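You operate a simulated robot arm through the tools that you are given. There is no shell and no other tool. Be economical: measure what you need, move in short steps, check, and stop when the job is done.

Carry out the task below with a simulated two-armed robot. There is one attempt and no reset: what you move stays moved.

## Task
Drain the soap pan, refill it from the green-handled jug and wet the blue cloth in it.
Fine: wall bench; black lever closed again, jug emptied and put back, cloth on the wire rack. Set down upright: jug with a green handle.

Only the result counts: the job must be done as asked and must still hold three seconds after the hand-in. Knocking over, shifting, dropping, spilling or breaking anything else fails it. Flat cloth is picked up by pressing the open fingertips on it (5 to 10 N) and closing them slowly along it; thin cloth reads only 2 to 8 mm in the jaws.

## Robot
Two 7-joint arms with fingered hands on one trunk, on a base that drives. Base frame: it is fixed to the floor where the robot stands at the start and does not move with it; the origin is under the middle of the robot, x ahead of it, y to its left, z up. Readings come in m, degrees, newtons and seconds.
The left shoulder is at the start at [0.07, 0.172, 1.327], the right one opposite. Places, roughly: black lever of the soap pan [0.9, 0, 1]; soap pan [0.9, 0.2, 0.9]; wire rack [0.7, 0.6, 0.9]. Payload 5 kg a hand.
The TCP of each hand is the grasp point between the finger pads, 0.043 m short of the fingertips. In the tool frame z runs along the fingers and y along their closing line. Largest opening 0.144 m; the body of the gripper starts 0.05 m behind the TCP. The gripper is a hand of 5 fingers: y runs from the thumb to the fingers, the wrist lies at [-0.021, -0.124, -0.221] in the tool frame.
Orientation is that of the tool frame in the base frame, as a unit quaternion [x, y, z, w]. With the fingers straight down and the wrist toward the robot, the tool's x, y and z point along [0, 1, 0], [1, 0, 0] and [0, 0, -1] of the base frame.

## Interface
- The arms move only by the tool arm_command. It takes "left_series", "right_series" or both (then of equal length, played together; a hand with none holds still); each is a list of rows, each a list of 6 numbers: the shift along the tool's x, y, z in m, then the turn, a rotation vector about the tool's x, y, z in degrees. In form: [[x, y, z, ax, ay, az], ...]. A call has 1 to 12 rows; each row shifts and turns the commanded pose from where the row before left it, along the tool's axes as they then stand. Rows are played at 5 a second. More than 0.05 m and 8.6 degrees between two rows, and nothing of the call is played. A pose out of reach is approached as far as the arm can. The call stops where the force on the tool passes 90 N (or 10 N more than at its start, if that is more) or the arm is blocked; 0.2 s more then pass. In this call time passes only in rows, and 0.2 s behind the last. The reply holds the time, the measured pose of the TCP, the force on the tool along the base axes, the opening and the grip force, in the units named above and with some noise, with the torque about the TCP (base axes, N m) and any sound that the robot's microphone picked up.
- Cameras (640 x 400 px; columns grow to the right, rows downward): "scene" is now at [0.1345, 0.0126, 1.5535]; the picture's right is [0.15, -0.99, 0.00], its down [-0.63, -0.09, -0.77] and it looks along [0.76, 0.11, -0.64] (base axes); focal length 265 px, centre (320, 200). "left" rides on the left gripper at [-0.086, -0.108, -0.168] in its tool frame; the picture's right is [-0.80, -0.28, 0.53], its down [0.54, -0.73, 0.42] and it looks along [0.27, 0.63, 0.73] (tool axes); focal length 275 px, centre (320, 200). "right" rides on the right gripper at [0.086, -0.108, -0.168] in its tool frame; the picture's right is [-0.80, 0.28, -0.53], its down [-0.54, -0.73, 0.42] and it looks along [-0.27, 0.63, 0.73] (tool axes); focal length 275 px, centre (320, 200). There is no depth. A picture from a camera that has moved, and an enlarged one, comes with that camera's place and axes in the base frame and with its lens.
- snapshot(camera): a new picture of that camera. It takes no simulated time.
- move_column(by): slides the trunk up (or, below 0, down) by that many m; the arms and the scene camera ride with it, the base frame stays. It gives what a move gives, with no picture.
- base_move(legs): drives the robot by 1 to 6 legs, each [ahead, left, turn to the left] in m, m and degrees, along the robot's own axes; the way and the turn of a leg run together, so that a leg with both is an arc; at most 1.5 m and 180 degrees a leg. The arms and the cameras ride along, it lands a little off, and it stops where it bumps. It gives what a move gives.
- finger_targets(index, middle, ring, little, thumb_bend, thumb_turn, hand): sets how far each is bent, from 0 (flat) to 1 (curled in); at 0.3 the hand is open as for a grip, at 0.7 the pads meet at the TCP. One left out holds its place. A second passes; each finger stops where it meets its share of the squeeze, and holds until it gets a number again. It is the only way to open and close the hand. It gives what a move gives, with no picture; readings hold the bend of each and the force on index, middle, ring, little, thumb and palm. thumb_turn goes from beside the hand (0) to across from the fingers (1), as for a grip.
- pan_tilt(pan, tilt): turns the head with the scene camera to pan (to the left, within 86 degrees either way) and tilt (down, from -29 to 69), counted from straight ahead of the robot. It gives what a move gives.
- close_up(camera, box): a new picture of the part [left, top, right, bottom] of that camera's present view, enlarged. It takes no simulated time.
- sign_off(): hands the job in; it is judged then, once.

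Work in short steps. Places have to be worked out from the pictures, the camera data and where the tool is seen: move nearer, look again, correct. Check each grasp and each placing, and mend what went wrong. You have 120 turns and 100 pictures in all, those below and enlarged ones among them. Open the grippers and draw the arms clear of the work before you hand the job in, unless the task says otherwise; then end with one line.

The tools are called after "Request:" as a command line: name --argument value ..., lists and objects as JSON in quotes. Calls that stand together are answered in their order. arm_command: Moves the arms, as the interface text tells. Its arguments: {"type":"object","properties":{"left_series":{"type":"array","items":{"type":"array","items":{"type":"number"}}},"right_series":{"type":"array","items":{"type":"array","items":{"type":"number"}}}},"required":[]} The other tools are called the same way: move_column (by) slides the trunk up or down; finger_targets (index, middle, ring, little, thumb_bend, thumb_turn, hand) moves the fingers one by one; base_move (legs) drives the base; pan_tilt (pan, tilt) turns the head that bears the scene camera; snapshot (camera) takes a picture; close_up (camera, box) takes an enlarged picture of a part of a camera's view; sign_off () hands the job in.

At the start:

```text
clock: 0.0
left_ee_pos: [0.6725, 0.5067, 1.3023]
left_ee_rot: [0.707, 0.707, -0.001, -0.001]
left_ft_force: [0.1, 0.8, 0.5]
left_torque: [-0.01, 0.02, -0.02]
left_grip_width: 0.1437
left_gripper_force: 0.0
left_shape: jaw
left_bend: [0.3, 0.3, 0.3, 0.3, 0.3, 0.98]
left_finger forces: [0.0, 0.1, 0.0, 0.0, 0.0, 0.0]
right_ee_pos: [0.7991, -0.2341, 1.265]
right_ee_rot: [0.707, 0.707, 0.0, 0.0]
right_ft_force: [0.0, 0.3, 0.0]
right_torque: [-0.02, 0.01, 0.01]
right_grip_width: 0.1436
right_gripper_force: 0.0
right_shape: jaw
right_bend: [0.3, 0.3, 0.3, 0.3, 0.3, 0.98]
right_finger forces: [0.1, 0.0, 0.0, 0.0, 0.0, 0.0]
trunk travel left (down, up): [-0.425, 0.515]
robot x, y, heading: [-0.0016, 0.001, 0.0]
head pan, tilt: [8.5, 39.9]
```

scene: 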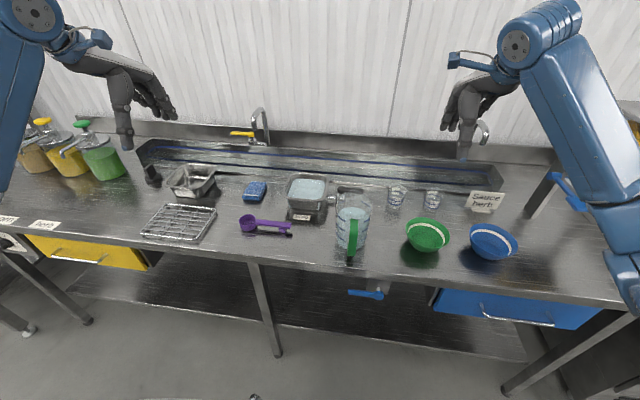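
right: 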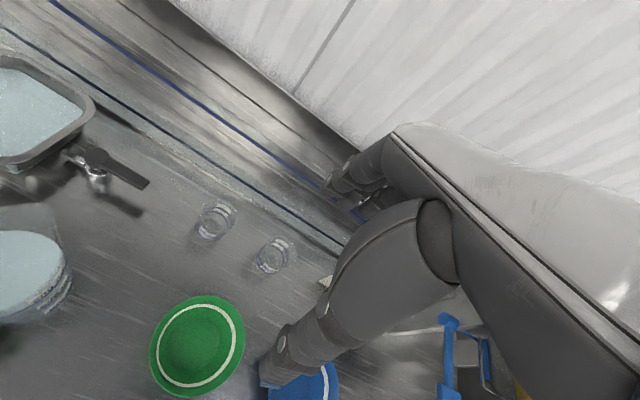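
left: 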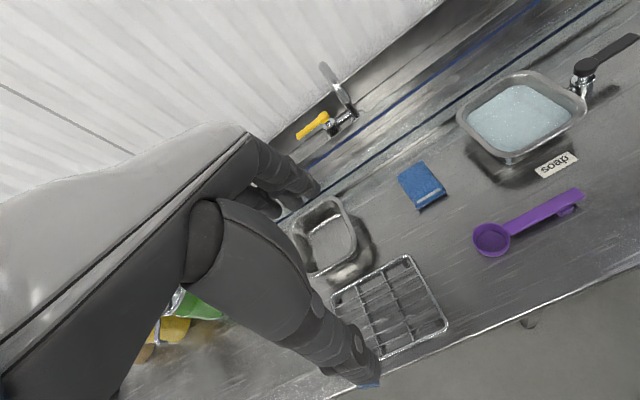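

The scene shows the soap pan with black lever on its right side, the jug in front, and the blue cloth folded to its left. I take enlarged views to measure these.

Request:
close_up --camera "scene" --box '[220, 150, 460, 300]'

Request:
close_up --camera "left" --box '[380, 20, 640, 270]'

Request:
close_up --camera "scene" --box '[120, 120, 300, 250]'

```text
2.67 times, centred on (340, 225) of scene
camera zoom: at [0.1345, 0.0126, 1.5535], right [0.15, -0.99, 0.0], down [-0.63, -0.09, -0.77], along [0.76, 0.11, -0.64], focal length 707 px, centre (267, 133)
```

zoom: 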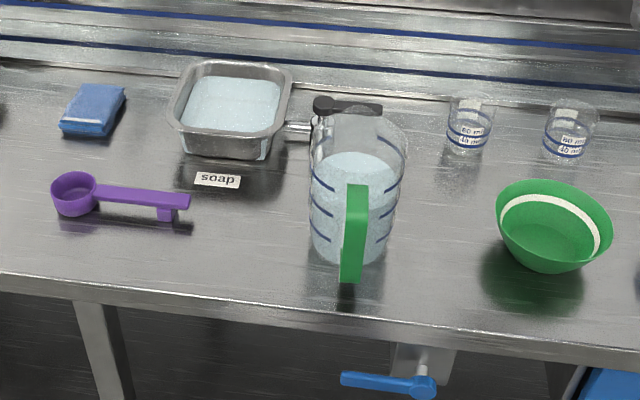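

```text
1.60 times, centred on (510, 145) of left
camera zoom: at [0.5654, 0.423, 1.4703], right [-0.28, -0.8, -0.53], down [-0.73, 0.54, -0.42], along [0.63, 0.27, -0.73], focal length 440 px, centre (16, 288)
```

zoom: 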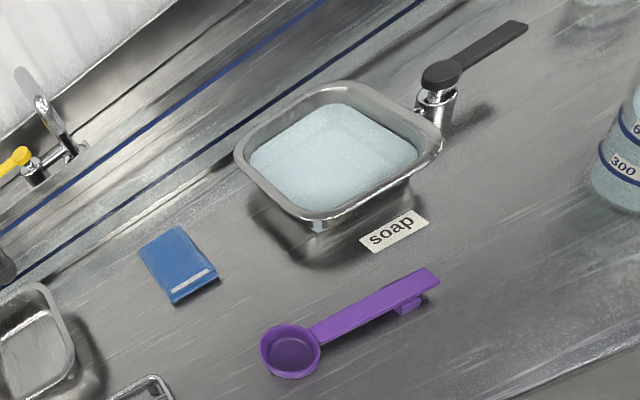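

```text
3.08 times, centred on (210, 185) of scene
camera zoom: at [0.1345, 0.0126, 1.5535], right [0.15, -0.99, 0.0], down [-0.63, -0.09, -0.77], along [0.76, 0.11, -0.64], focal length 816 px, centre (658, 246)
```

zoom: 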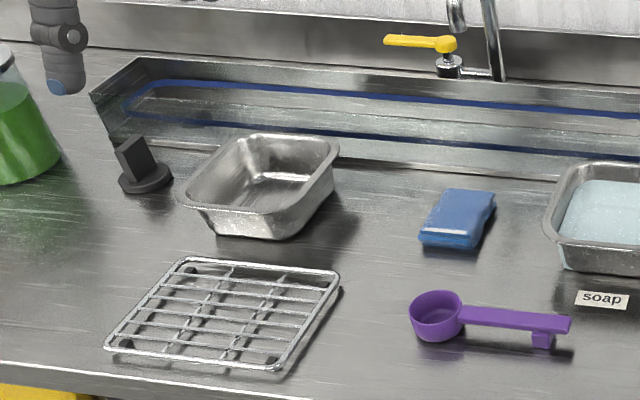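

Estimated lever pivot is at (0.915, 0.045, 0.96) with the tip at (0.916, -0.031, 0.96). I take a closer look at the tap and jug from the right hand, and at the jug's spout.

Request:
close_up --camera "right" --box '[0, 40, 200, 340]'

Request:
close_up --camera "scene" --box '[280, 165, 380, 270]'

```text
1.33 times, centred on (100, 190) of right
camera zoom: at [0.69, -0.148, 1.4314], right [0.28, -0.8, 0.53], down [-0.73, -0.54, -0.42], along [0.63, -0.27, -0.73], focal length 367 px, centre (613, 213)
```

zoom: 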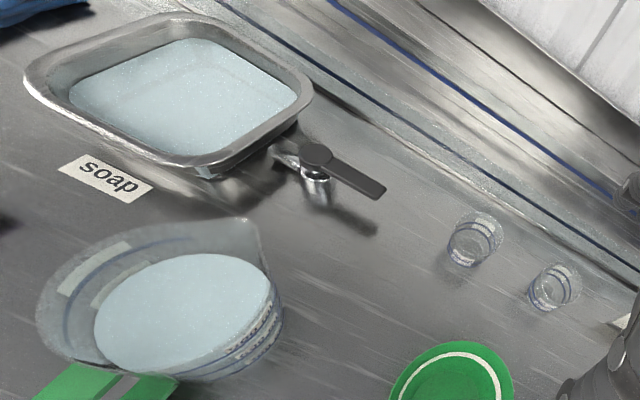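

```text
3.81 times, centred on (330, 218) of scene
camera zoom: at [0.1345, 0.0126, 1.5535], right [0.15, -0.99, 0.0], down [-0.63, -0.09, -0.77], along [0.76, 0.11, -0.64], focal length 1011 px, centre (282, 133)
```

zoom: 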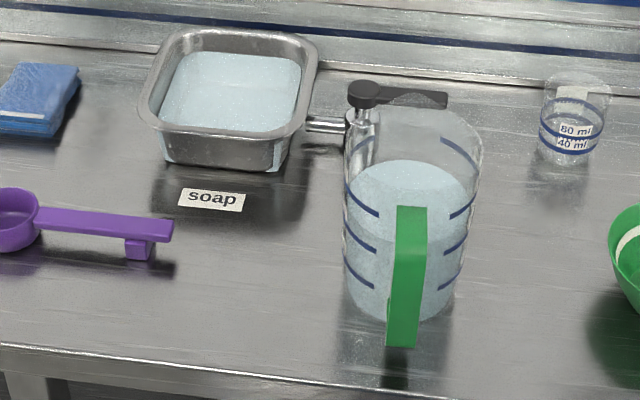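

The jug's spout points away from the robot and the lever points to the right of its pivot. I narrow the right hand and bring it above the lever's tip.

Request:
finger_targets --hand "right" --index 0.52 --middle 0.52 --ring 0.52 --little 0.52 --thumb_bend 0.52

Request:
arm_command --right_series '[[0.034, 0.0195, 0.025, 0, 0, 0], [0.034, 0.0195, 0.025, 0, 0, 0], [0.034, 0.0195, 0.025, 0, 0, 0], [0.034, 0.0195, 0.025, 0, 0, 0], [0.034, 0.0195, 0.025, 0, 0, 0], [0.034, 0.0195, 0.025, 0, 0, 0]]'

Request:
snapshot --camera "right"

Request:
close_up --camera "scene" --box '[260, 100, 460, 260]'

```text
clock: 1.0
left_ee_pos: [0.6738, 0.5079, 1.3029]
left_ee_rot: [0.707, 0.707, 0.0, 0.0]
left_ft_force: [0.5, -0.3, 0.3]
left_torque: [0.01, 0.0, -0.02]
left_grip_width: 0.1435
left_gripper_force: 0.1
left_shape: jaw
left_bend: [0.3, 0.3, 0.3, 0.3, 0.3, 0.98]
left_finger forces: [0.1, 0.1, 0.0, 0.0, 0.0, 0.1]
right_ee_pos: [0.7982, -0.2351, 1.2641]
right_ee_rot: [0.707, 0.708, 0.0, 0.0]
right_ft_force: [1.1, 0.0, -0.3]
right_torque: [-0.03, 0.03, -0.01]
right_grip_width: 0.0719
right_gripper_force: 0.1
right_shape: fingers
right_bend: [0.52, 0.52, 0.52, 0.52, 0.52, 0.98]
right_finger forces: [0.0, 0.1, 0.0, 0.0, 0.1, 0.1]
trunk travel left (down, up): [-0.425, 0.515]
robot x, y, heading: [-0.0029, -0.0002, -0.1]
head pan, tilt: [8.5, 39.9]
```

```text
clock: 2.4
left_ee_pos: [0.6739, 0.5097, 1.3001]
left_ee_rot: [0.706, 0.708, -0.002, 0.0]
left_ft_force: [-0.7, -0.1, -0.3]
left_torque: [-0.03, 0.03, -0.02]
left_grip_width: 0.1435
left_gripper_force: 0.1
left_shape: jaw
left_bend: [0.3, 0.3, 0.3, 0.3, 0.3, 0.98]
left_finger forces: [0.0, 0.0, 0.0, 0.0, 0.0, 0.1]
right_ee_pos: [0.9177, -0.0288, 1.1137]
right_ee_rot: [0.709, 0.706, 0.0, 0.0]
right_ft_force: [0.0, 0.9, 0.3]
right_torque: [0.04, 0.03, 0.0]
right_grip_width: 0.0717
right_gripper_force: 0.0
right_shape: fingers
right_bend: [0.52, 0.52, 0.52, 0.52, 0.52, 0.98]
right_finger forces: [0.0, 0.1, 0.0, 0.0, 0.0, 0.0]
trunk travel left (down, up): [-0.425, 0.515]
robot x, y, heading: [0.0032, -0.0022, -0.0]
head pan, tilt: [8.5, 39.9]
```

```text
91 pictures are left
camera right: at [0.8094, 0.0574, 1.2822], right [0.28, -0.8, 0.54], down [-0.73, -0.54, -0.42], along [0.63, -0.27, -0.73], focal length 275 px, centre (320, 200)
```

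right: 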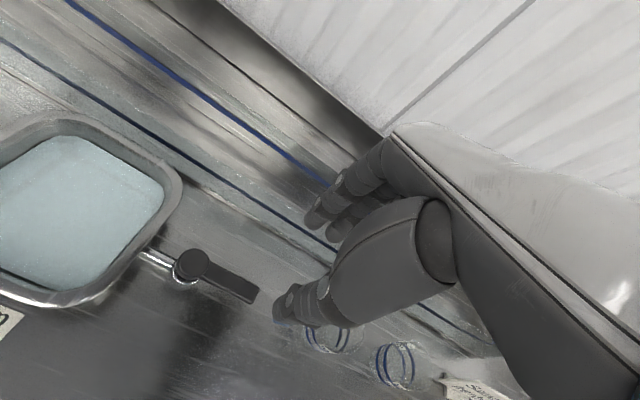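

```text
2.50 times, centred on (360, 180) of scene
camera zoom: at [0.1355, 0.0149, 1.5534], right [0.15, -0.99, 0.0], down [-0.63, -0.1, -0.77], along [0.76, 0.11, -0.64], focal length 663 px, centre (220, 250)
```

zoom: 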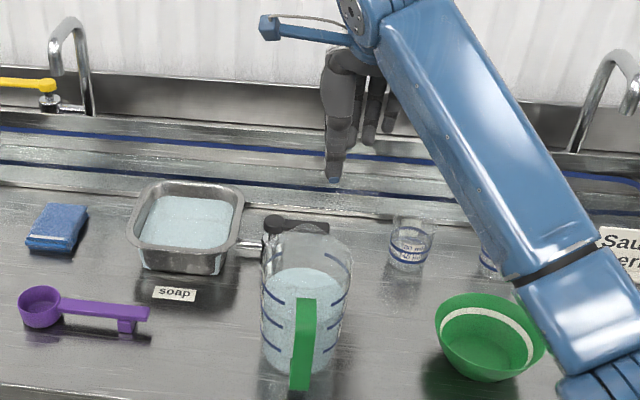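

The lever re-measures at pivot (0.907, 0.050), tip (0.909, -0.028). I lower the half-closed hand so thumb and fingers straddle the lever near its tip.

Request:
arm_command --right_series '[[0.008, -0.008, 0.045, 0, 0, 0], [0, 0, 0.045, 0, 0, 0], [0, 0, 0.038, 0, 0, 0]]'

Request:
snapshot --camera "right"

Request:
close_up --camera "scene" --box '[260, 120, 440, 260]'

```text
clock: 3.2
left_ee_pos: [0.6725, 0.5061, 1.3017]
left_ee_rot: [0.707, 0.708, 0.001, 0.0]
left_ft_force: [0.0, -0.2, 0.2]
left_torque: [-0.02, 0.02, 0.02]
left_grip_width: 0.1436
left_gripper_force: 0.1
left_shape: jaw
left_bend: [0.3, 0.3, 0.3, 0.3, 0.3, 0.98]
left_finger forces: [0.0, 0.0, 0.0, 0.0, 0.0, 0.0]
right_ee_pos: [0.9075, -0.0234, 0.9866]
right_ee_rot: [0.707, 0.708, 0.0, 0.0]
right_ft_force: [-0.1, 0.0, 0.4]
right_torque: [-0.02, 0.03, 0.0]
right_grip_width: 0.0718
right_gripper_force: 0.1
right_shape: fingers
right_bend: [0.52, 0.52, 0.52, 0.52, 0.52, 0.98]
right_finger forces: [0.1, 0.0, 0.1, 0.1, 0.0, 0.0]
trunk travel left (down, up): [-0.425, 0.515]
robot x, y, heading: [0.0014, 0.0023, -0.0]
head pan, tilt: [8.5, 39.9]
```

```text
89 pictures are left
camera right: at [0.7991, 0.0641, 1.1542], right [0.28, -0.8, 0.53], down [-0.73, -0.54, -0.42], along [0.63, -0.27, -0.73], focal length 275 px, centre (320, 200)
```

right: 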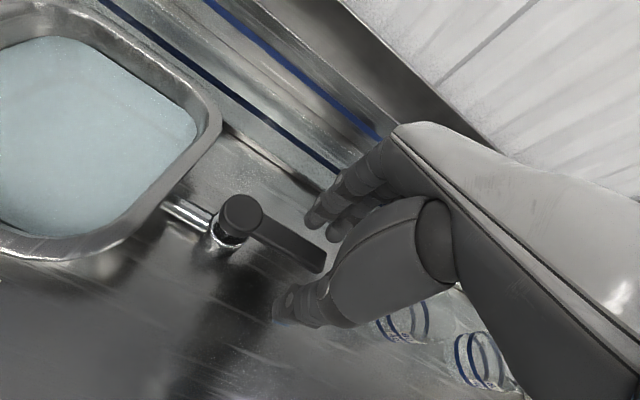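

```text
2.86 times, centred on (350, 190) of scene
camera zoom: at [0.1347, 0.0123, 1.5536], right [0.15, -0.99, 0.0], down [-0.63, -0.09, -0.77], along [0.76, 0.11, -0.64], focal length 758 px, centre (234, 229)
```

zoom: 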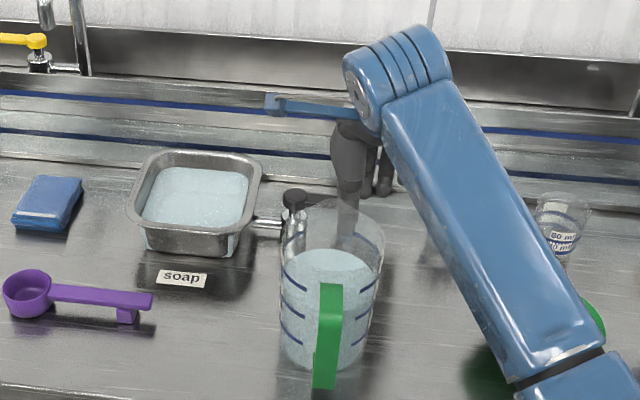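

The hand straddles the lever tip. I shift slightly toward the pivot and then push gently away (+x) to feel which way the lever turns.

Request:
arm_command --right_series '[[0.012, 0, 0.004, 0, 0, 0], [0, 0.015, 0, 0, 0, 0], [0, 0.01, 0, 0, 0, 0], [0, 0.005, 0, 0, 0, 0]]'

Request:
snapshot --camera "right"

```text
clock: 4.2
left_ee_pos: [0.6715, 0.5079, 1.3019]
left_ee_rot: [0.707, 0.707, 0.0, 0.001]
left_ft_force: [0.8, 0.2, 0.3]
left_torque: [0.05, 0.0, 0.01]
left_grip_width: 0.1437
left_gripper_force: 0.0
left_shape: jaw
left_bend: [0.3, 0.3, 0.3, 0.3, 0.3, 0.98]
left_finger forces: [0.0, 0.0, 0.0, 0.1, 0.0, 0.0]
right_ee_pos: [0.9367, -0.0105, 0.9815]
right_ee_rot: [0.707, 0.707, 0.0, 0.0]
right_ft_force: [-2.2, 0.1, 0.5]
right_torque: [0.01, 0.06, 0.02]
right_grip_width: 0.0741
right_gripper_force: 1.2
right_shape: fingers
right_bend: [0.52, 0.52, 0.52, 0.52, 0.51, 0.98]
right_finger forces: [0.0, 0.0, 0.1, 0.0, 2.3, 0.0]
trunk travel left (down, up): [-0.425, 0.515]
robot x, y, heading: [0.0021, 0.0012, 0.1]
head pan, tilt: [8.5, 39.9]
```

```text
87 pictures are left
camera right: at [0.8283, 0.0761, 1.1494], right [0.28, -0.8, 0.53], down [-0.73, -0.54, -0.42], along [0.63, -0.27, -0.73], focal length 275 px, centre (320, 200)
```

right: 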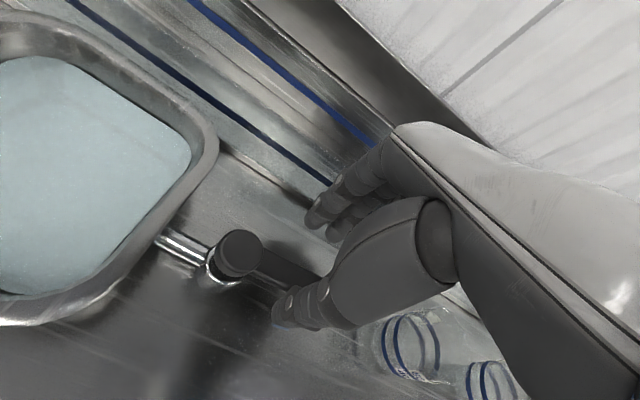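

Contact with the thumb at 2 N. I continue a little to see if the lever gives.

Request:
arm_command --right_series '[[0, 0.008, 0, 0, 0, 0], [0.002, 0.008, 0, 0, 0, 0]]'

Request:
close_up --camera "right" --box '[140, 150, 400, 350]'

```text
clock: 4.8
left_ee_pos: [0.6705, 0.5061, 1.3039]
left_ee_rot: [0.707, 0.707, 0.001, 0.001]
left_ft_force: [-0.3, 0.4, 0.4]
left_torque: [0.03, -0.04, 0.03]
left_grip_width: 0.1439
left_gripper_force: 0.0
left_shape: jaw
left_bend: [0.3, 0.3, 0.3, 0.3, 0.3, 0.98]
left_finger forces: [0.0, 0.0, 0.0, 0.0, 0.0, 0.0]
right_ee_pos: [0.9519, -0.0105, 0.982]
right_ee_rot: [0.707, 0.707, 0.0, 0.0]
right_ft_force: [-10.7, -2.7, 0.5]
right_torque: [-0.06, -0.18, -0.19]
right_grip_width: 0.0743
right_gripper_force: 5.6
right_shape: fingers
right_bend: [0.52, 0.55, 0.52, 0.52, 0.51, 0.98]
right_finger forces: [0.0, 9.1, 0.1, 0.1, 1.9, 0.0]
trunk travel left (down, up): [-0.425, 0.515]
robot x, y, heading: [-0.0009, -0.0005, -0.0]
head pan, tilt: [8.5, 39.9]
```

```text
2.00 times, centred on (270, 250) of right
camera zoom: at [0.8429, 0.0771, 1.1504], right [0.28, -0.8, 0.53], down [-0.73, -0.54, -0.42], along [0.63, -0.27, -0.73], focal length 551 px, centre (420, 100)
```

zoom: 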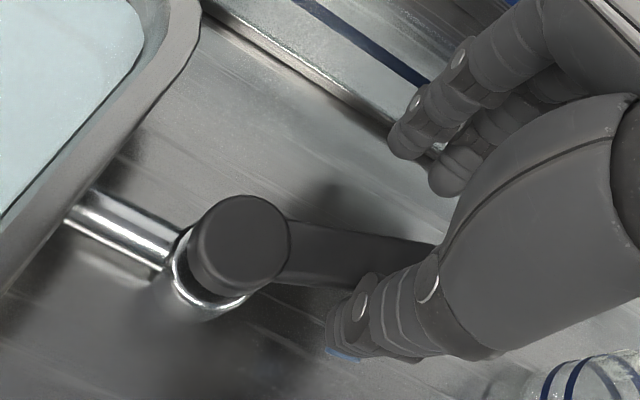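

The lever does turn away from the robot (about 20° so far), but the middle finger met the trough's edge. I back off slightly and close the hand lightly around the lever so that I can swing it with a pivoting motion.

Request:
arm_command --right_series '[[0, -0.012, -0.004, 0, 0, -8]]'

Request:
finger_targets --hand "right" --index 0.63 --middle 0.63 --ring 0.63 --little 0.63 --thumb_bend 0.6

Request:
close_up --camera "right" --box '[140, 150, 400, 350]'

```text
clock: 5.2
left_ee_pos: [0.6721, 0.5083, 1.3023]
left_ee_rot: [0.707, 0.707, 0.0, 0.0]
left_ft_force: [0.7, -0.3, 0.1]
left_torque: [-0.04, -0.01, 0.02]
left_grip_width: 0.1436
left_gripper_force: 0.0
left_shape: jaw
left_bend: [0.3, 0.3, 0.3, 0.3, 0.3, 0.98]
left_finger forces: [0.1, 0.0, 0.0, 0.0, 0.0, 0.0]
right_ee_pos: [0.9419, -0.0087, 0.9859]
right_ee_rot: [0.656, 0.755, 0.0, 0.0]
right_ft_force: [-0.6, 0.8, 1.1]
right_torque: [0.0, 0.0, 0.04]
right_grip_width: 0.0719
right_gripper_force: 0.0
right_shape: fingers
right_bend: [0.52, 0.52, 0.52, 0.52, 0.52, 0.98]
right_finger forces: [0.1, 0.1, 0.0, 0.0, 0.1, 0.0]
trunk travel left (down, up): [-0.425, 0.515]
robot x, y, heading: [0.0022, 0.0012, 0.1]
head pan, tilt: [8.5, 39.9]
```

```text
clock: 6.2
left_ee_pos: [0.6716, 0.5067, 1.3033]
left_ee_rot: [0.707, 0.707, 0.0, 0.0]
left_ft_force: [0.3, 0.0, 0.9]
left_torque: [0.0, 0.02, 0.03]
left_grip_width: 0.1435
left_gripper_force: 0.0
left_shape: jaw
left_bend: [0.3, 0.3, 0.3, 0.3, 0.3, 0.98]
left_finger forces: [0.0, 0.0, 0.0, 0.0, 0.0, 0.1]
right_ee_pos: [0.9423, -0.0079, 0.9858]
right_ee_rot: [0.657, 0.754, 0.0, 0.0]
right_ft_force: [-1.7, -1.7, 0.1]
right_torque: [0.0, 0.08, 0.02]
right_grip_width: 0.0409
right_gripper_force: 1.1
right_shape: fingers
right_bend: [0.63, 0.63, 0.63, 0.63, 0.58, 0.98]
right_finger forces: [0.1, 0.1, 0.0, 0.1, 2.0, 0.1]
trunk travel left (down, up): [-0.425, 0.515]
robot x, y, heading: [-0.0012, 0.0028, 0.2]
head pan, tilt: [8.5, 39.9]
```

```text
2.00 times, centred on (270, 250) of right
camera zoom: at [0.8217, 0.0618, 1.1534], right [0.39, -0.75, 0.53], down [-0.64, -0.64, -0.42], along [0.66, -0.18, -0.73], focal length 551 px, centre (420, 100)
```

zoom: 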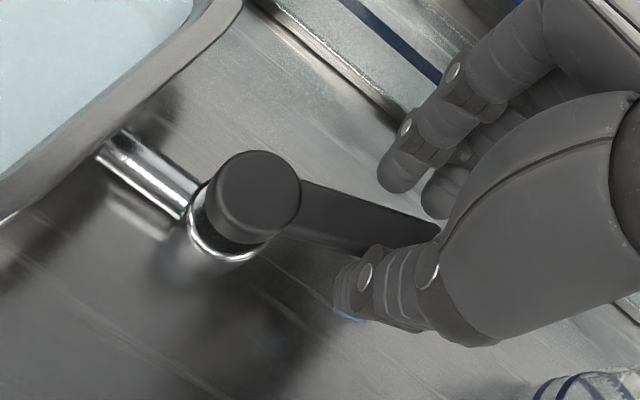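

The thumb touches the lever and the fingers sit on its far side, clear of the trough. I swing the hand about the pivot by 32° and check.

Request:
arm_command --right_series '[[0.0042, 0.0083, 0, 0, 0, -8], [0.0042, 0.0083, 0, 0, 0, -8], [0.0042, 0.0083, 0, 0, 0, -8], [0.0042, 0.0083, 0, 0, 0, -8]]'

Request:
snapshot --camera "right"

```text
clock: 7.2
left_ee_pos: [0.6693, 0.5056, 1.3046]
left_ee_rot: [0.708, 0.707, 0.0, 0.0]
left_ft_force: [1.0, -0.6, -0.3]
left_torque: [0.0, 0.03, -0.05]
left_grip_width: 0.1436
left_gripper_force: 0.2
left_shape: jaw
left_bend: [0.3, 0.3, 0.3, 0.3, 0.3, 0.98]
left_finger forces: [0.1, 0.0, 0.0, 0.1, 0.0, 0.0]
right_ee_pos: [0.964, 0.0173, 0.9895]
right_ee_rot: [0.422, 0.907, 0.001, 0.002]
right_ft_force: [-22.6, -10.2, 11.0]
right_torque: [-0.4, -0.58, -0.94]
right_grip_width: 0.0414
right_gripper_force: 14.2
right_shape: fingers
right_bend: [0.63, 0.63, 0.7, 0.67, 0.58, 0.98]
right_finger forces: [0.0, 0.0, 12.9, 12.0, 2.6, 0.0]
trunk travel left (down, up): [-0.425, 0.515]
robot x, y, heading: [0.0015, 0.0016, -0.2]
head pan, tilt: [8.5, 39.9]
```

```text
84 pictures are left
camera right: at [0.8244, 0.0135, 1.1568], right [0.73, -0.43, 0.54], down [-0.2, -0.88, -0.42], along [0.65, 0.2, -0.73], focal length 275 px, centre (320, 200)
```

right: 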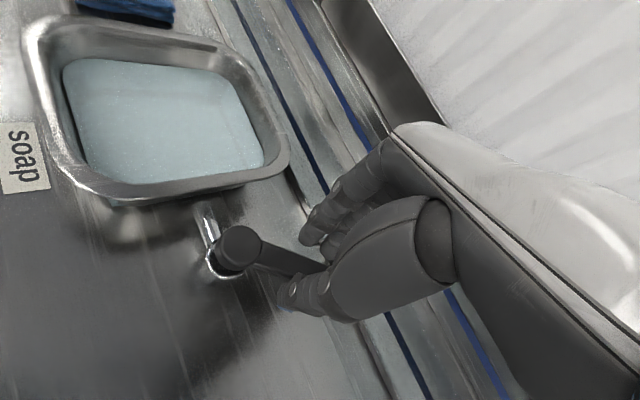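

Ring and little finger press on the trough edge. I back the hand off upward a bit and look at the lever's present state and the pan level.

Request:
arm_command --right_series '[[0, -0.008, -0.01, 0, 0, 0], [0, 0, -0.04, 0, 0, 0]]'

Request:
snapshot --camera "right"

Request:
close_up --camera "scene" --box '[260, 130, 420, 240]'

```text
clock: 7.8
left_ee_pos: [0.6715, 0.5093, 1.3028]
left_ee_rot: [0.707, 0.708, 0.0, 0.0]
left_ft_force: [-0.2, 0.1, 0.2]
left_torque: [0.0, -0.05, 0.0]
left_grip_width: 0.1436
left_gripper_force: 0.1
left_shape: jaw
left_bend: [0.3, 0.3, 0.3, 0.3, 0.3, 0.98]
left_finger forces: [0.0, 0.0, 0.0, 0.0, 0.0, 0.0]
right_ee_pos: [0.9598, 0.0149, 1.0362]
right_ee_rot: [0.422, 0.907, 0.0, -0.001]
right_ft_force: [-1.5, 0.0, -1.3]
right_torque: [0.03, 0.0, 0.0]
right_grip_width: 0.0377
right_gripper_force: 0.0
right_shape: fingers
right_bend: [0.63, 0.63, 0.63, 0.63, 0.6, 0.98]
right_finger forces: [0.0, 0.1, 0.1, 0.1, 0.0, 0.0]
trunk travel left (down, up): [-0.425, 0.515]
robot x, y, heading: [-0.0005, 0.0002, 0.1]
head pan, tilt: [8.5, 39.9]
```

```text
83 pictures are left
camera right: at [0.822, 0.0112, 1.203], right [0.73, -0.43, 0.53], down [-0.21, -0.88, -0.42], along [0.65, 0.2, -0.73], focal length 275 px, centre (320, 200)
```

right: 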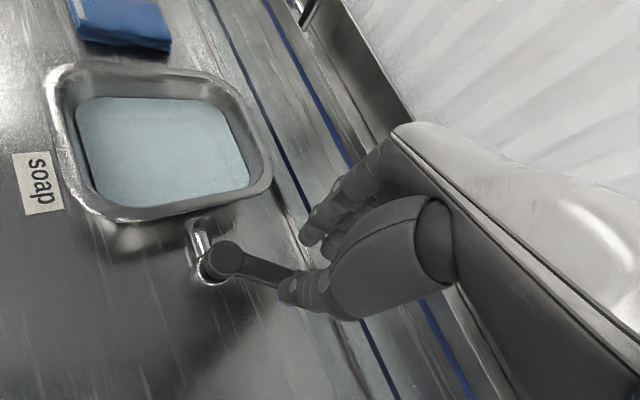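

```text
3.64 times, centred on (340, 185) of scene
camera zoom: at [0.1338, 0.0133, 1.5535], right [0.15, -0.99, 0.0], down [-0.63, -0.1, -0.77], along [0.76, 0.11, -0.64], focal length 965 px, centre (247, 254)
```

zoom: 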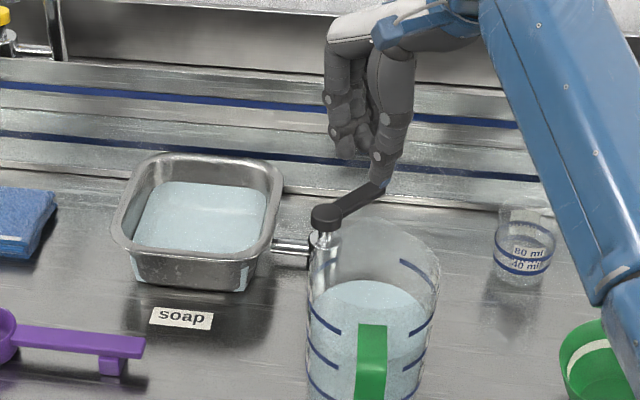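

The lever is roughly half open and the pan level looks slightly lower. I wait a couple of seconds with the hand held still and compare the level.

Request:
arm_command --right_series '[[0, 0, -0.02, 0, 0, 0], [0, 0, 0, 0, 0, 0], [0, 0, 0, 0, 0, 0], [0, 0, 0, 0, 0, 0], [0, 0, 0, 0, 0, 0], [0, 0, 0, 0, 0, 0], [0, 0, 0, 0, 0, 0], [0, 0, 0, 0, 0, 0], [0, 0, 0, 0, 0, 0], [0, 0, 0, 0, 0, 0], [0, 0, 0, 0, 0, 0], [0, 0, 0, 0, 0, 0]]'

Request:
close_up --camera "scene" --box '[260, 130, 420, 240]'

```text
clock: 10.4
left_ee_pos: [0.6732, 0.5084, 1.3029]
left_ee_rot: [0.707, 0.707, 0.0, 0.0]
left_ft_force: [-0.2, 0.1, -0.5]
left_torque: [0.03, 0.0, 0.01]
left_grip_width: 0.1435
left_gripper_force: 0.0
left_shape: jaw
left_bend: [0.3, 0.3, 0.3, 0.3, 0.3, 0.98]
left_finger forces: [0.1, 0.1, 0.0, 0.1, 0.1, 0.1]
right_ee_pos: [0.9621, 0.0133, 1.0549]
right_ee_rot: [0.423, 0.906, 0.0, 0.0]
right_ft_force: [-0.8, 0.2, -0.5]
right_torque: [0.02, -0.02, -0.02]
right_grip_width: 0.0376
right_gripper_force: 0.1
right_shape: fingers
right_bend: [0.63, 0.63, 0.63, 0.63, 0.6, 0.98]
right_finger forces: [0.1, 0.0, 0.1, 0.0, 0.0, 0.0]
trunk travel left (down, up): [-0.425, 0.515]
robot x, y, heading: [0.0016, 0.0024, 0.1]
head pan, tilt: [8.5, 39.9]
```

```text
3.64 times, centred on (340, 185) of scene
camera zoom: at [0.1346, 0.0128, 1.5535], right [0.15, -0.99, 0.0], down [-0.63, -0.1, -0.77], along [0.76, 0.11, -0.64], focal length 965 px, centre (247, 254)
```

zoom: 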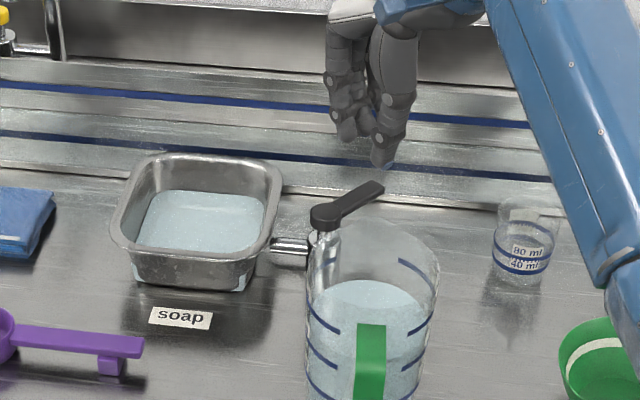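

It is draining. While waiting I bring the left hand nearer the cloth for a look.

Request:
arm_command --left_series '[[-0.0154, 0.0185, 0.02, 0, 0, 0], [-0.0154, 0.0185, 0.02, 0, 0, 0], [-0.0154, 0.0185, 0.02, 0, 0, 0], [-0.0154, 0.0185, 0.02, 0, 0, 0], [-0.0154, 0.0185, 0.02, 0, 0, 0], [-0.0154, 0.0185, 0.02, 0, 0, 0], [-0.0154, 0.0185, 0.02, 0, 0, 0], [-0.0154, 0.0185, 0.02, 0, 0, 0], [0, 0, 0, 0, 0, 0], [0, 0, 0, 0, 0, 0], [0, 0, 0, 0, 0, 0], [0, 0, 0, 0, 0, 0]]'

Request:
snapshot --camera "left"

Request:
close_up --camera "scene" --box '[240, 130, 400, 240]'

```text
clock: 13.0
left_ee_pos: [0.8199, 0.3838, 1.1431]
left_ee_rot: [0.707, 0.707, 0.001, 0.0]
left_ft_force: [-0.5, -0.1, -0.3]
left_torque: [-0.01, -0.01, -0.01]
left_grip_width: 0.1437
left_gripper_force: 0.1
left_shape: jaw
left_bend: [0.3, 0.3, 0.3, 0.3, 0.3, 0.98]
left_finger forces: [0.0, 0.0, 0.0, 0.1, 0.0, 0.1]
right_ee_pos: [0.9605, 0.0136, 1.0551]
right_ee_rot: [0.423, 0.906, 0.0, 0.0]
right_ft_force: [0.6, 1.3, -0.3]
right_torque: [0.01, -0.02, -0.03]
right_grip_width: 0.0373
right_gripper_force: 0.0
right_shape: fingers
right_bend: [0.63, 0.63, 0.63, 0.63, 0.6, 0.98]
right_finger forces: [0.1, 0.0, 0.0, 0.0, 0.0, 0.0]
trunk travel left (down, up): [-0.425, 0.515]
robot x, y, heading: [0.0011, -0.0012, -0.2]
head pan, tilt: [8.5, 39.9]
```

```text
80 pictures are left
camera left: at [0.7129, 0.2999, 1.3103], right [-0.28, -0.8, -0.53], down [-0.73, 0.54, -0.42], along [0.63, 0.27, -0.73], focal length 275 px, centre (320, 200)
```

left: 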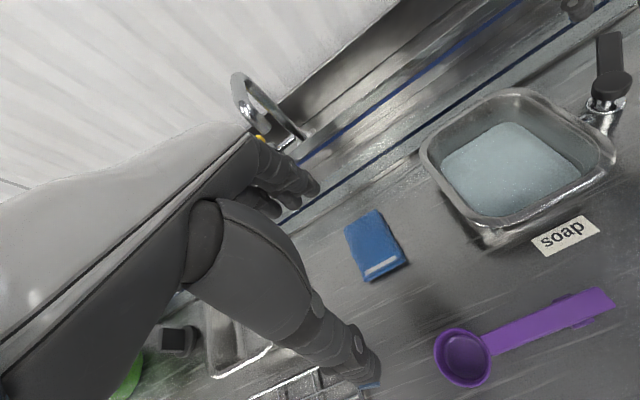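

```text
3.64 times, centred on (320, 185) of scene
camera zoom: at [0.1343, 0.0128, 1.5535], right [0.15, -0.99, 0.0], down [-0.63, -0.1, -0.77], along [0.76, 0.11, -0.64], focal length 965 px, centre (320, 254)
```

zoom: 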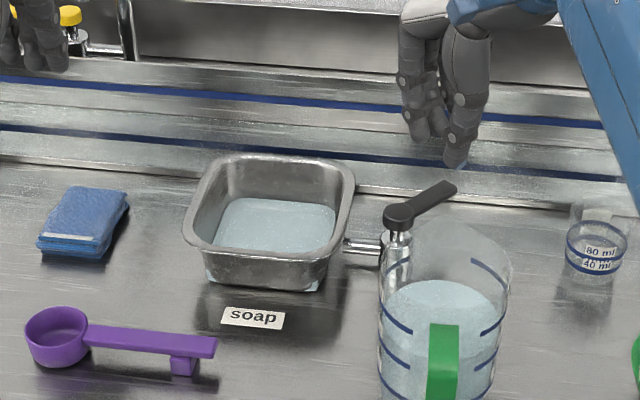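

The pan is now about half drained; the cloth is centred near (0.908, 0.388). I wait further.

Request:
arm_command --right_series '[[0, 0, 0, 0, 0, 0], [0, 0, 0, 0, 0, 0], [0, 0, 0, 0, 0, 0], [0, 0, 0, 0, 0, 0], [0, 0, 0, 0, 0, 0], [0, 0, 0, 0, 0, 0], [0, 0, 0, 0, 0, 0], [0, 0, 0, 0, 0, 0], [0, 0, 0, 0, 0, 0], [0, 0, 0, 0, 0, 0], [0, 0, 0, 0, 0, 0], [0, 0, 0, 0, 0, 0]]'

Request:
arm_command --right_series '[[0, 0, 0, 0, 0, 0], [0, 0, 0, 0, 0, 0], [0, 0, 0, 0, 0, 0], [0, 0, 0, 0, 0, 0], [0, 0, 0, 0, 0, 0], [0, 0, 0, 0, 0, 0], [0, 0, 0, 0, 0, 0], [0, 0, 0, 0, 0, 0], [0, 0, 0, 0, 0, 0], [0, 0, 0, 0, 0, 0], [0, 0, 0, 0, 0, 0], [0, 0, 0, 0, 0, 0]]'

Request:
arm_command --right_series '[[0, 0, 0, 0, 0, 0], [0, 0, 0, 0, 0, 0], [0, 0, 0, 0, 0, 0], [0, 0, 0, 0, 0, 0], [0, 0, 0, 0, 0, 0], [0, 0, 0, 0, 0, 0], [0, 0, 0, 0, 0, 0], [0, 0, 0, 0, 0, 0], [0, 0, 0, 0, 0, 0], [0, 0, 0, 0, 0, 0], [0, 0, 0, 0, 0, 0], [0, 0, 0, 0, 0, 0]]'

Request:
close_up --camera "scene" --box '[240, 130, 400, 240]'

Request:
close_up --camera "left" --box '[400, 20, 640, 270]'

```text
clock: 15.6
left_ee_pos: [0.8199, 0.3831, 1.1426]
left_ee_rot: [0.707, 0.707, 0.0, 0.0]
left_ft_force: [-0.1, 0.1, 0.1]
left_torque: [0.02, 0.01, 0.03]
left_grip_width: 0.1437
left_gripper_force: 0.1
left_shape: jaw
left_bend: [0.3, 0.3, 0.3, 0.3, 0.3, 0.98]
left_finger forces: [0.0, 0.0, 0.0, 0.0, 0.0, 0.0]
right_ee_pos: [0.9618, 0.0119, 1.0543]
right_ee_rot: [0.422, 0.907, -0.001, 0.0]
right_ft_force: [0.6, 0.4, 0.2]
right_torque: [-0.01, -0.05, 0.0]
right_grip_width: 0.0377
right_gripper_force: 0.1
right_shape: fingers
right_bend: [0.63, 0.63, 0.63, 0.63, 0.6, 0.98]
right_finger forces: [0.0, 0.1, 0.0, 0.0, 0.0, 0.0]
trunk travel left (down, up): [-0.425, 0.515]
robot x, y, heading: [-0.0034, -0.003, 0.1]
head pan, tilt: [8.5, 39.9]
```

```text
clock: 18.2
left_ee_pos: [0.8198, 0.3841, 1.141]
left_ee_rot: [0.707, 0.707, -0.001, 0.0]
left_ft_force: [-0.2, 0.2, 0.2]
left_torque: [-0.01, -0.01, 0.01]
left_grip_width: 0.1436
left_gripper_force: 0.1
left_shape: jaw
left_bend: [0.3, 0.3, 0.3, 0.3, 0.3, 0.98]
left_finger forces: [0.0, 0.1, 0.1, 0.0, 0.0, 0.0]
right_ee_pos: [0.9616, 0.0137, 1.0555]
right_ee_rot: [0.423, 0.906, 0.0, 0.0]
right_ft_force: [0.0, 0.3, -0.7]
right_torque: [-0.02, 0.0, 0.01]
right_grip_width: 0.0377
right_gripper_force: 0.0
right_shape: fingers
right_bend: [0.63, 0.63, 0.63, 0.63, 0.6, 0.98]
right_finger forces: [0.0, 0.0, 0.0, 0.0, 0.0, 0.0]
trunk travel left (down, up): [-0.425, 0.515]
robot x, y, heading: [0.0014, -0.0025, -0.0]
head pan, tilt: [8.5, 39.9]
```

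```text
clock: 20.8
left_ee_pos: [0.8207, 0.3848, 1.1426]
left_ee_rot: [0.708, 0.707, 0.0, 0.001]
left_ft_force: [0.8, 0.0, -0.1]
left_torque: [0.01, 0.01, -0.01]
left_grip_width: 0.1438
left_gripper_force: 0.1
left_shape: jaw
left_bend: [0.3, 0.3, 0.3, 0.3, 0.3, 0.98]
left_finger forces: [0.1, 0.0, 0.1, 0.0, 0.0, 0.0]
right_ee_pos: [0.9611, 0.0142, 1.0556]
right_ee_rot: [0.422, 0.906, 0.0, 0.0]
right_ft_force: [-0.2, -0.2, -0.4]
right_torque: [0.02, 0.0, 0.01]
right_grip_width: 0.0376
right_gripper_force: 0.2
right_shape: fingers
right_bend: [0.63, 0.63, 0.63, 0.63, 0.6, 0.98]
right_finger forces: [0.0, 0.1, 0.0, 0.0, 0.1, 0.0]
trunk travel left (down, up): [-0.425, 0.515]
robot x, y, heading: [0.0014, 0.0008, 0.0]
head pan, tilt: [8.5, 39.9]
```

```text
3.64 times, centred on (320, 185) of scene
camera zoom: at [0.1346, 0.0127, 1.5535], right [0.15, -0.99, 0.0], down [-0.63, -0.09, -0.77], along [0.76, 0.11, -0.64], focal length 965 px, centre (320, 254)
```

zoom: 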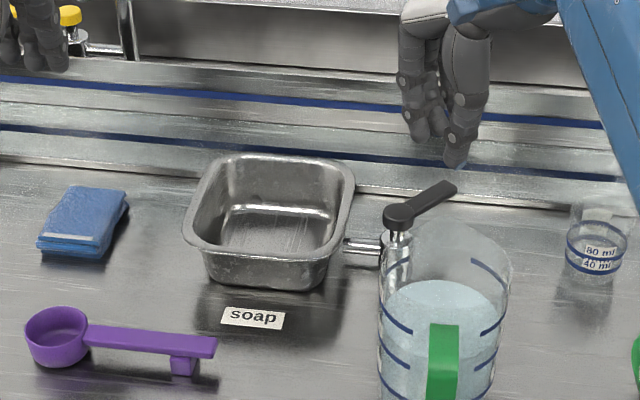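

```text
1.60 times, centred on (520, 145) of left
camera zoom: at [0.7132, 0.2998, 1.3102], right [-0.28, -0.8, -0.53], down [-0.73, 0.54, -0.42], along [0.63, 0.27, -0.73], focal length 440 px, centre (0, 288)
```

zoom: 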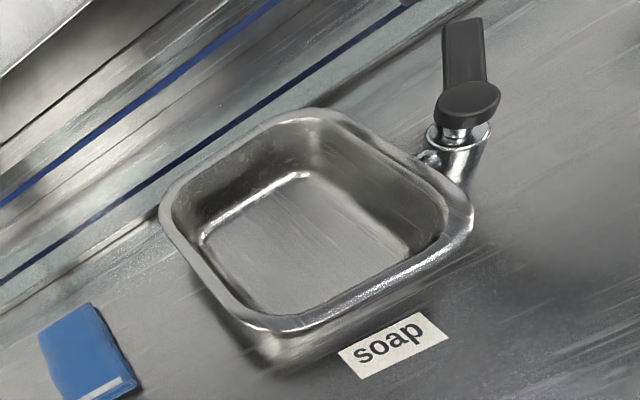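

The pan is empty. Now the lever (at about -38°) has to go back: I curl ring and little finger out of the trough edge's way, widen the index/thumb gap and descend around the lever again.

Request:
finger_targets --hand "right" --index 0.56 --middle 0.58 --ring 1.0 --little 1.0 --thumb_bend 0.54

Request:
arm_command --right_series '[[0.003, -0.005, 0.02, 0, 0, -8], [0, 0, 0.025, 0, 0, 0], [0, 0, 0.024, 0, 0, 0]]'

Request:
close_up --camera "right" --box '[140, 120, 440, 350]'

Request:
close_up --camera "left" --box '[500, 0, 640, 130]'

```text
clock: 21.8
left_ee_pos: [0.8212, 0.3838, 1.1423]
left_ee_rot: [0.707, 0.707, 0.001, 0.0]
left_ft_force: [0.8, -0.4, -0.4]
left_torque: [0.01, 0.0, 0.02]
left_grip_width: 0.1438
left_gripper_force: 0.0
left_shape: jaw
left_bend: [0.3, 0.3, 0.3, 0.3, 0.3, 0.98]
left_finger forces: [0.0, 0.0, 0.1, 0.0, 0.0, 0.0]
right_ee_pos: [0.9612, 0.0141, 1.0556]
right_ee_rot: [0.422, 0.906, -0.001, 0.0]
right_ft_force: [0.0, 0.3, -0.5]
right_torque: [-0.01, -0.01, 0.02]
right_grip_width: 0.0598
right_gripper_force: 0.1
right_shape: fingers
right_bend: [0.56, 0.57, 1.0, 1.0, 0.54, 0.98]
right_finger forces: [0.1, 0.0, 0.0, 0.0, 0.1, 0.0]
trunk travel left (down, up): [-0.425, 0.515]
robot x, y, heading: [-0.0027, -0.0026, 0.1]
head pan, tilt: [8.5, 39.9]
```

```text
clock: 22.6
left_ee_pos: [0.8206, 0.3839, 1.1408]
left_ee_rot: [0.707, 0.708, 0.0, -0.001]
left_ft_force: [0.1, 0.0, -0.6]
left_torque: [0.0, 0.02, 0.0]
left_grip_width: 0.1437
left_gripper_force: 0.1
left_shape: jaw
left_bend: [0.3, 0.3, 0.3, 0.3, 0.3, 0.98]
left_finger forces: [0.0, 0.1, 0.0, 0.0, 0.1, 0.1]
right_ee_pos: [0.956, 0.012, 0.986]
right_ee_rot: [0.358, 0.934, 0.0, 0.0]
right_ft_force: [0.3, -0.7, 0.4]
right_torque: [-0.01, 0.03, 0.01]
right_grip_width: 0.06
right_gripper_force: 0.1
right_shape: fingers
right_bend: [0.56, 0.57, 1.0, 1.0, 0.54, 0.98]
right_finger forces: [0.1, 0.0, 0.0, 0.0, 0.1, 0.1]
trunk travel left (down, up): [-0.425, 0.515]
robot x, y, heading: [-0.0038, -0.0004, 0.1]
head pan, tilt: [8.5, 39.9]
```

```text
1.74 times, centred on (290, 235) of right
camera zoom: at [0.8186, -0.011, 1.154], right [0.78, -0.32, 0.53], down [-0.08, -0.9, -0.42], along [0.62, 0.29, -0.73], focal length 479 px, centre (372, 139)
```

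zoom: 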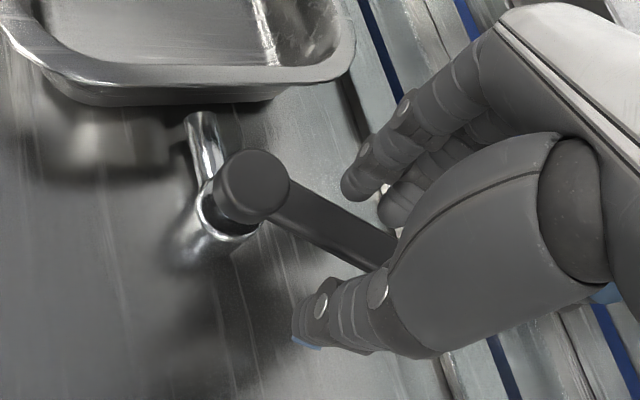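

```text
3.08 times, centred on (570, 65) of left
camera zoom: at [0.7136, 0.2999, 1.31], right [-0.28, -0.8, -0.53], down [-0.73, 0.54, -0.42], along [0.63, 0.27, -0.73], focal length 847 px, centre (-449, 615)
```

zoom: 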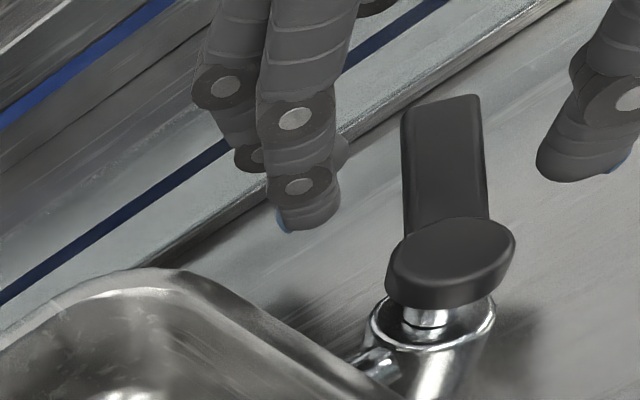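

The fingers straddle the lever. I swing the hand back about the pivot by 48° toward closed.

Request:
arm_command --right_series '[[0.0001, -0.0085, 0, 0, 0, 8], [0.0001, -0.0085, 0, 0, 0, 8], [0.0001, -0.0085, 0, 0, 0, 8], [0.0001, -0.0085, 0, 0, 0, 8], [0.0001, -0.0085, 0, 0, 0, 8], [0.0001, -0.0085, 0, 0, 0, 8]]'

Request:
close_up --camera "right" --box '[140, 120, 440, 350]'

```text
clock: 24.0
left_ee_pos: [0.8207, 0.3844, 1.1424]
left_ee_rot: [0.707, 0.707, 0.0, 0.0]
left_ft_force: [-0.4, -0.2, -0.2]
left_torque: [0.01, -0.03, -0.02]
left_grip_width: 0.1438
left_gripper_force: 0.1
left_shape: jaw
left_bend: [0.3, 0.3, 0.3, 0.3, 0.3, 0.98]
left_finger forces: [0.0, 0.0, 0.0, 0.0, 0.0, 0.0]
right_ee_pos: [0.9124, -0.0102, 0.9877]
right_ee_rot: [0.709, 0.705, 0.0, 0.0]
right_ft_force: [1.1, -0.1, -1.9]
right_torque: [-0.04, -0.02, -0.01]
right_grip_width: 0.0599
right_gripper_force: 1.8
right_shape: fingers
right_bend: [0.56, 0.56, 1.0, 1.0, 0.54, 0.98]
right_finger forces: [0.0, 2.8, 0.0, 0.0, 0.1, 0.0]
trunk travel left (down, up): [-0.425, 0.515]
robot x, y, heading: [-0.0034, 0.0011, -0.2]
head pan, tilt: [8.5, 39.9]
```

```text
1.74 times, centred on (290, 235) of right
camera zoom: at [0.8023, 0.0759, 1.1542], right [0.28, -0.8, 0.53], down [-0.73, -0.54, -0.42], along [0.63, -0.27, -0.73], focal length 479 px, centre (372, 139)
```

zoom: 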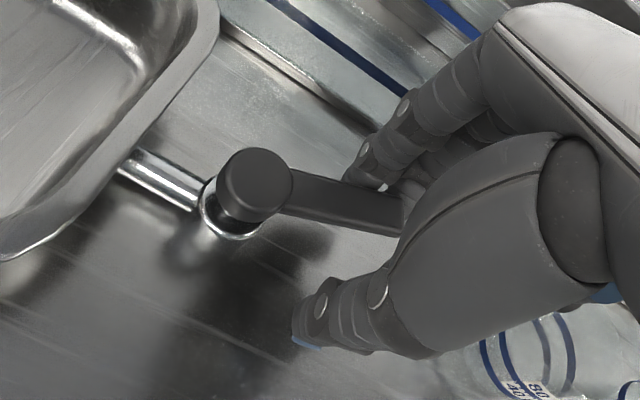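

The middle finger pushes with 3 N and the lever follows. I translate on toward the robot in small steps until it stops at closed.

Request:
arm_command --right_series '[[0, -0.006, 0, 0, 0, 0], [0, -0.006, 0, 0, 0, 0], [0, -0.005, 0, 0, 0, 0]]'

Request:
close_up --camera "right" --box '[140, 120, 440, 350]'

```text
clock: 24.8
left_ee_pos: [0.8205, 0.3848, 1.1424]
left_ee_rot: [0.707, 0.707, 0.0, 0.0]
left_ft_force: [0.6, 0.7, 0.6]
left_torque: [-0.03, -0.03, -0.01]
left_grip_width: 0.144
left_gripper_force: 0.1
left_shape: jaw
left_bend: [0.3, 0.3, 0.3, 0.3, 0.3, 0.98]
left_finger forces: [0.0, 0.0, 0.0, 0.0, 0.0, 0.1]
right_ee_pos: [0.8938, -0.0104, 0.987]
right_ee_rot: [0.707, 0.707, -0.001, 0.0]
right_ft_force: [2.2, -2.1, -2.6]
right_torque: [-0.06, 0.0, -0.06]
right_grip_width: 0.0618
right_gripper_force: 1.9
right_shape: fingers
right_bend: [0.55, 0.56, 1.0, 1.0, 0.54, 0.98]
right_finger forces: [1.1, 2.4, 0.0, 0.1, 0.0, 0.0]
trunk travel left (down, up): [-0.425, 0.515]
robot x, y, heading: [-0.0027, -0.0025, 0.1]
head pan, tilt: [8.5, 39.9]
```

```text
1.74 times, centred on (290, 235) of right
camera zoom: at [0.7855, 0.0762, 1.1538], right [0.28, -0.8, 0.53], down [-0.73, -0.54, -0.42], along [0.63, -0.27, -0.73], focal length 479 px, centre (372, 139)
```

zoom: 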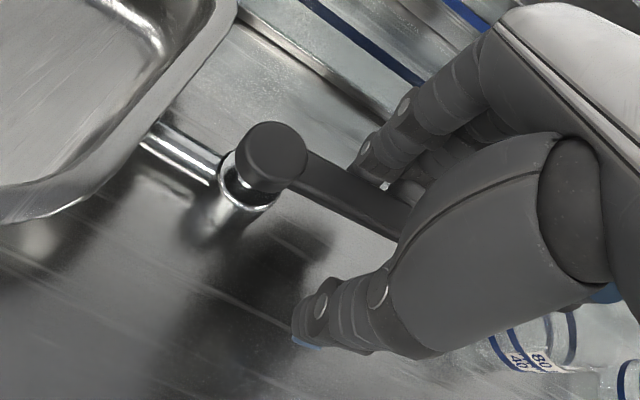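

The lever stands at about -84°. I push a little more, to find the end stop.

Request:
arm_command --right_series '[[0, -0.005, 0, 0, 0, 0], [0, -0.004, 0, 0, 0, 0]]'

Request:
close_up --camera "right" --box '[140, 120, 440, 350]'

```text
clock: 25.4
left_ee_pos: [0.8221, 0.3833, 1.1411]
left_ee_rot: [0.707, 0.707, 0.0, -0.001]
left_ft_force: [-0.4, 0.1, -1.4]
left_torque: [0.01, 0.01, 0.0]
left_grip_width: 0.144
left_gripper_force: 0.1
left_shape: jaw
left_bend: [0.3, 0.3, 0.3, 0.3, 0.3, 0.98]
left_finger forces: [0.0, 0.0, 0.0, 0.1, 0.0, 0.0]
right_ee_pos: [0.8866, -0.0119, 0.9866]
right_ee_rot: [0.707, 0.707, -0.001, 0.0]
right_ft_force: [6.0, -2.8, -1.5]
right_torque: [-0.06, -0.06, -0.09]
right_grip_width: 0.0645
right_gripper_force: 2.9
right_shape: fingers
right_bend: [0.54, 0.56, 1.0, 1.0, 0.54, 0.98]
right_finger forces: [3.4, 2.5, 0.1, 0.1, 0.0, 0.0]
trunk travel left (down, up): [-0.425, 0.515]
robot x, y, heading: [-0.0024, 0.0023, 0.2]
head pan, tilt: [8.5, 39.9]
```

```text
1.74 times, centred on (290, 235) of right
camera zoom: at [0.7774, 0.0754, 1.1542], right [0.28, -0.8, 0.53], down [-0.73, -0.54, -0.42], along [0.63, -0.27, -0.73], focal length 479 px, centre (372, 139)
```

zoom: 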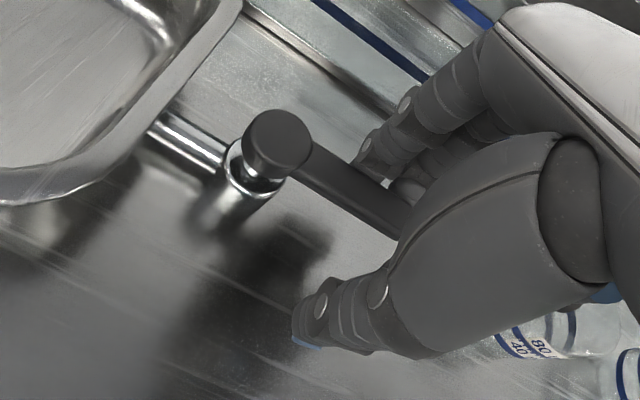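

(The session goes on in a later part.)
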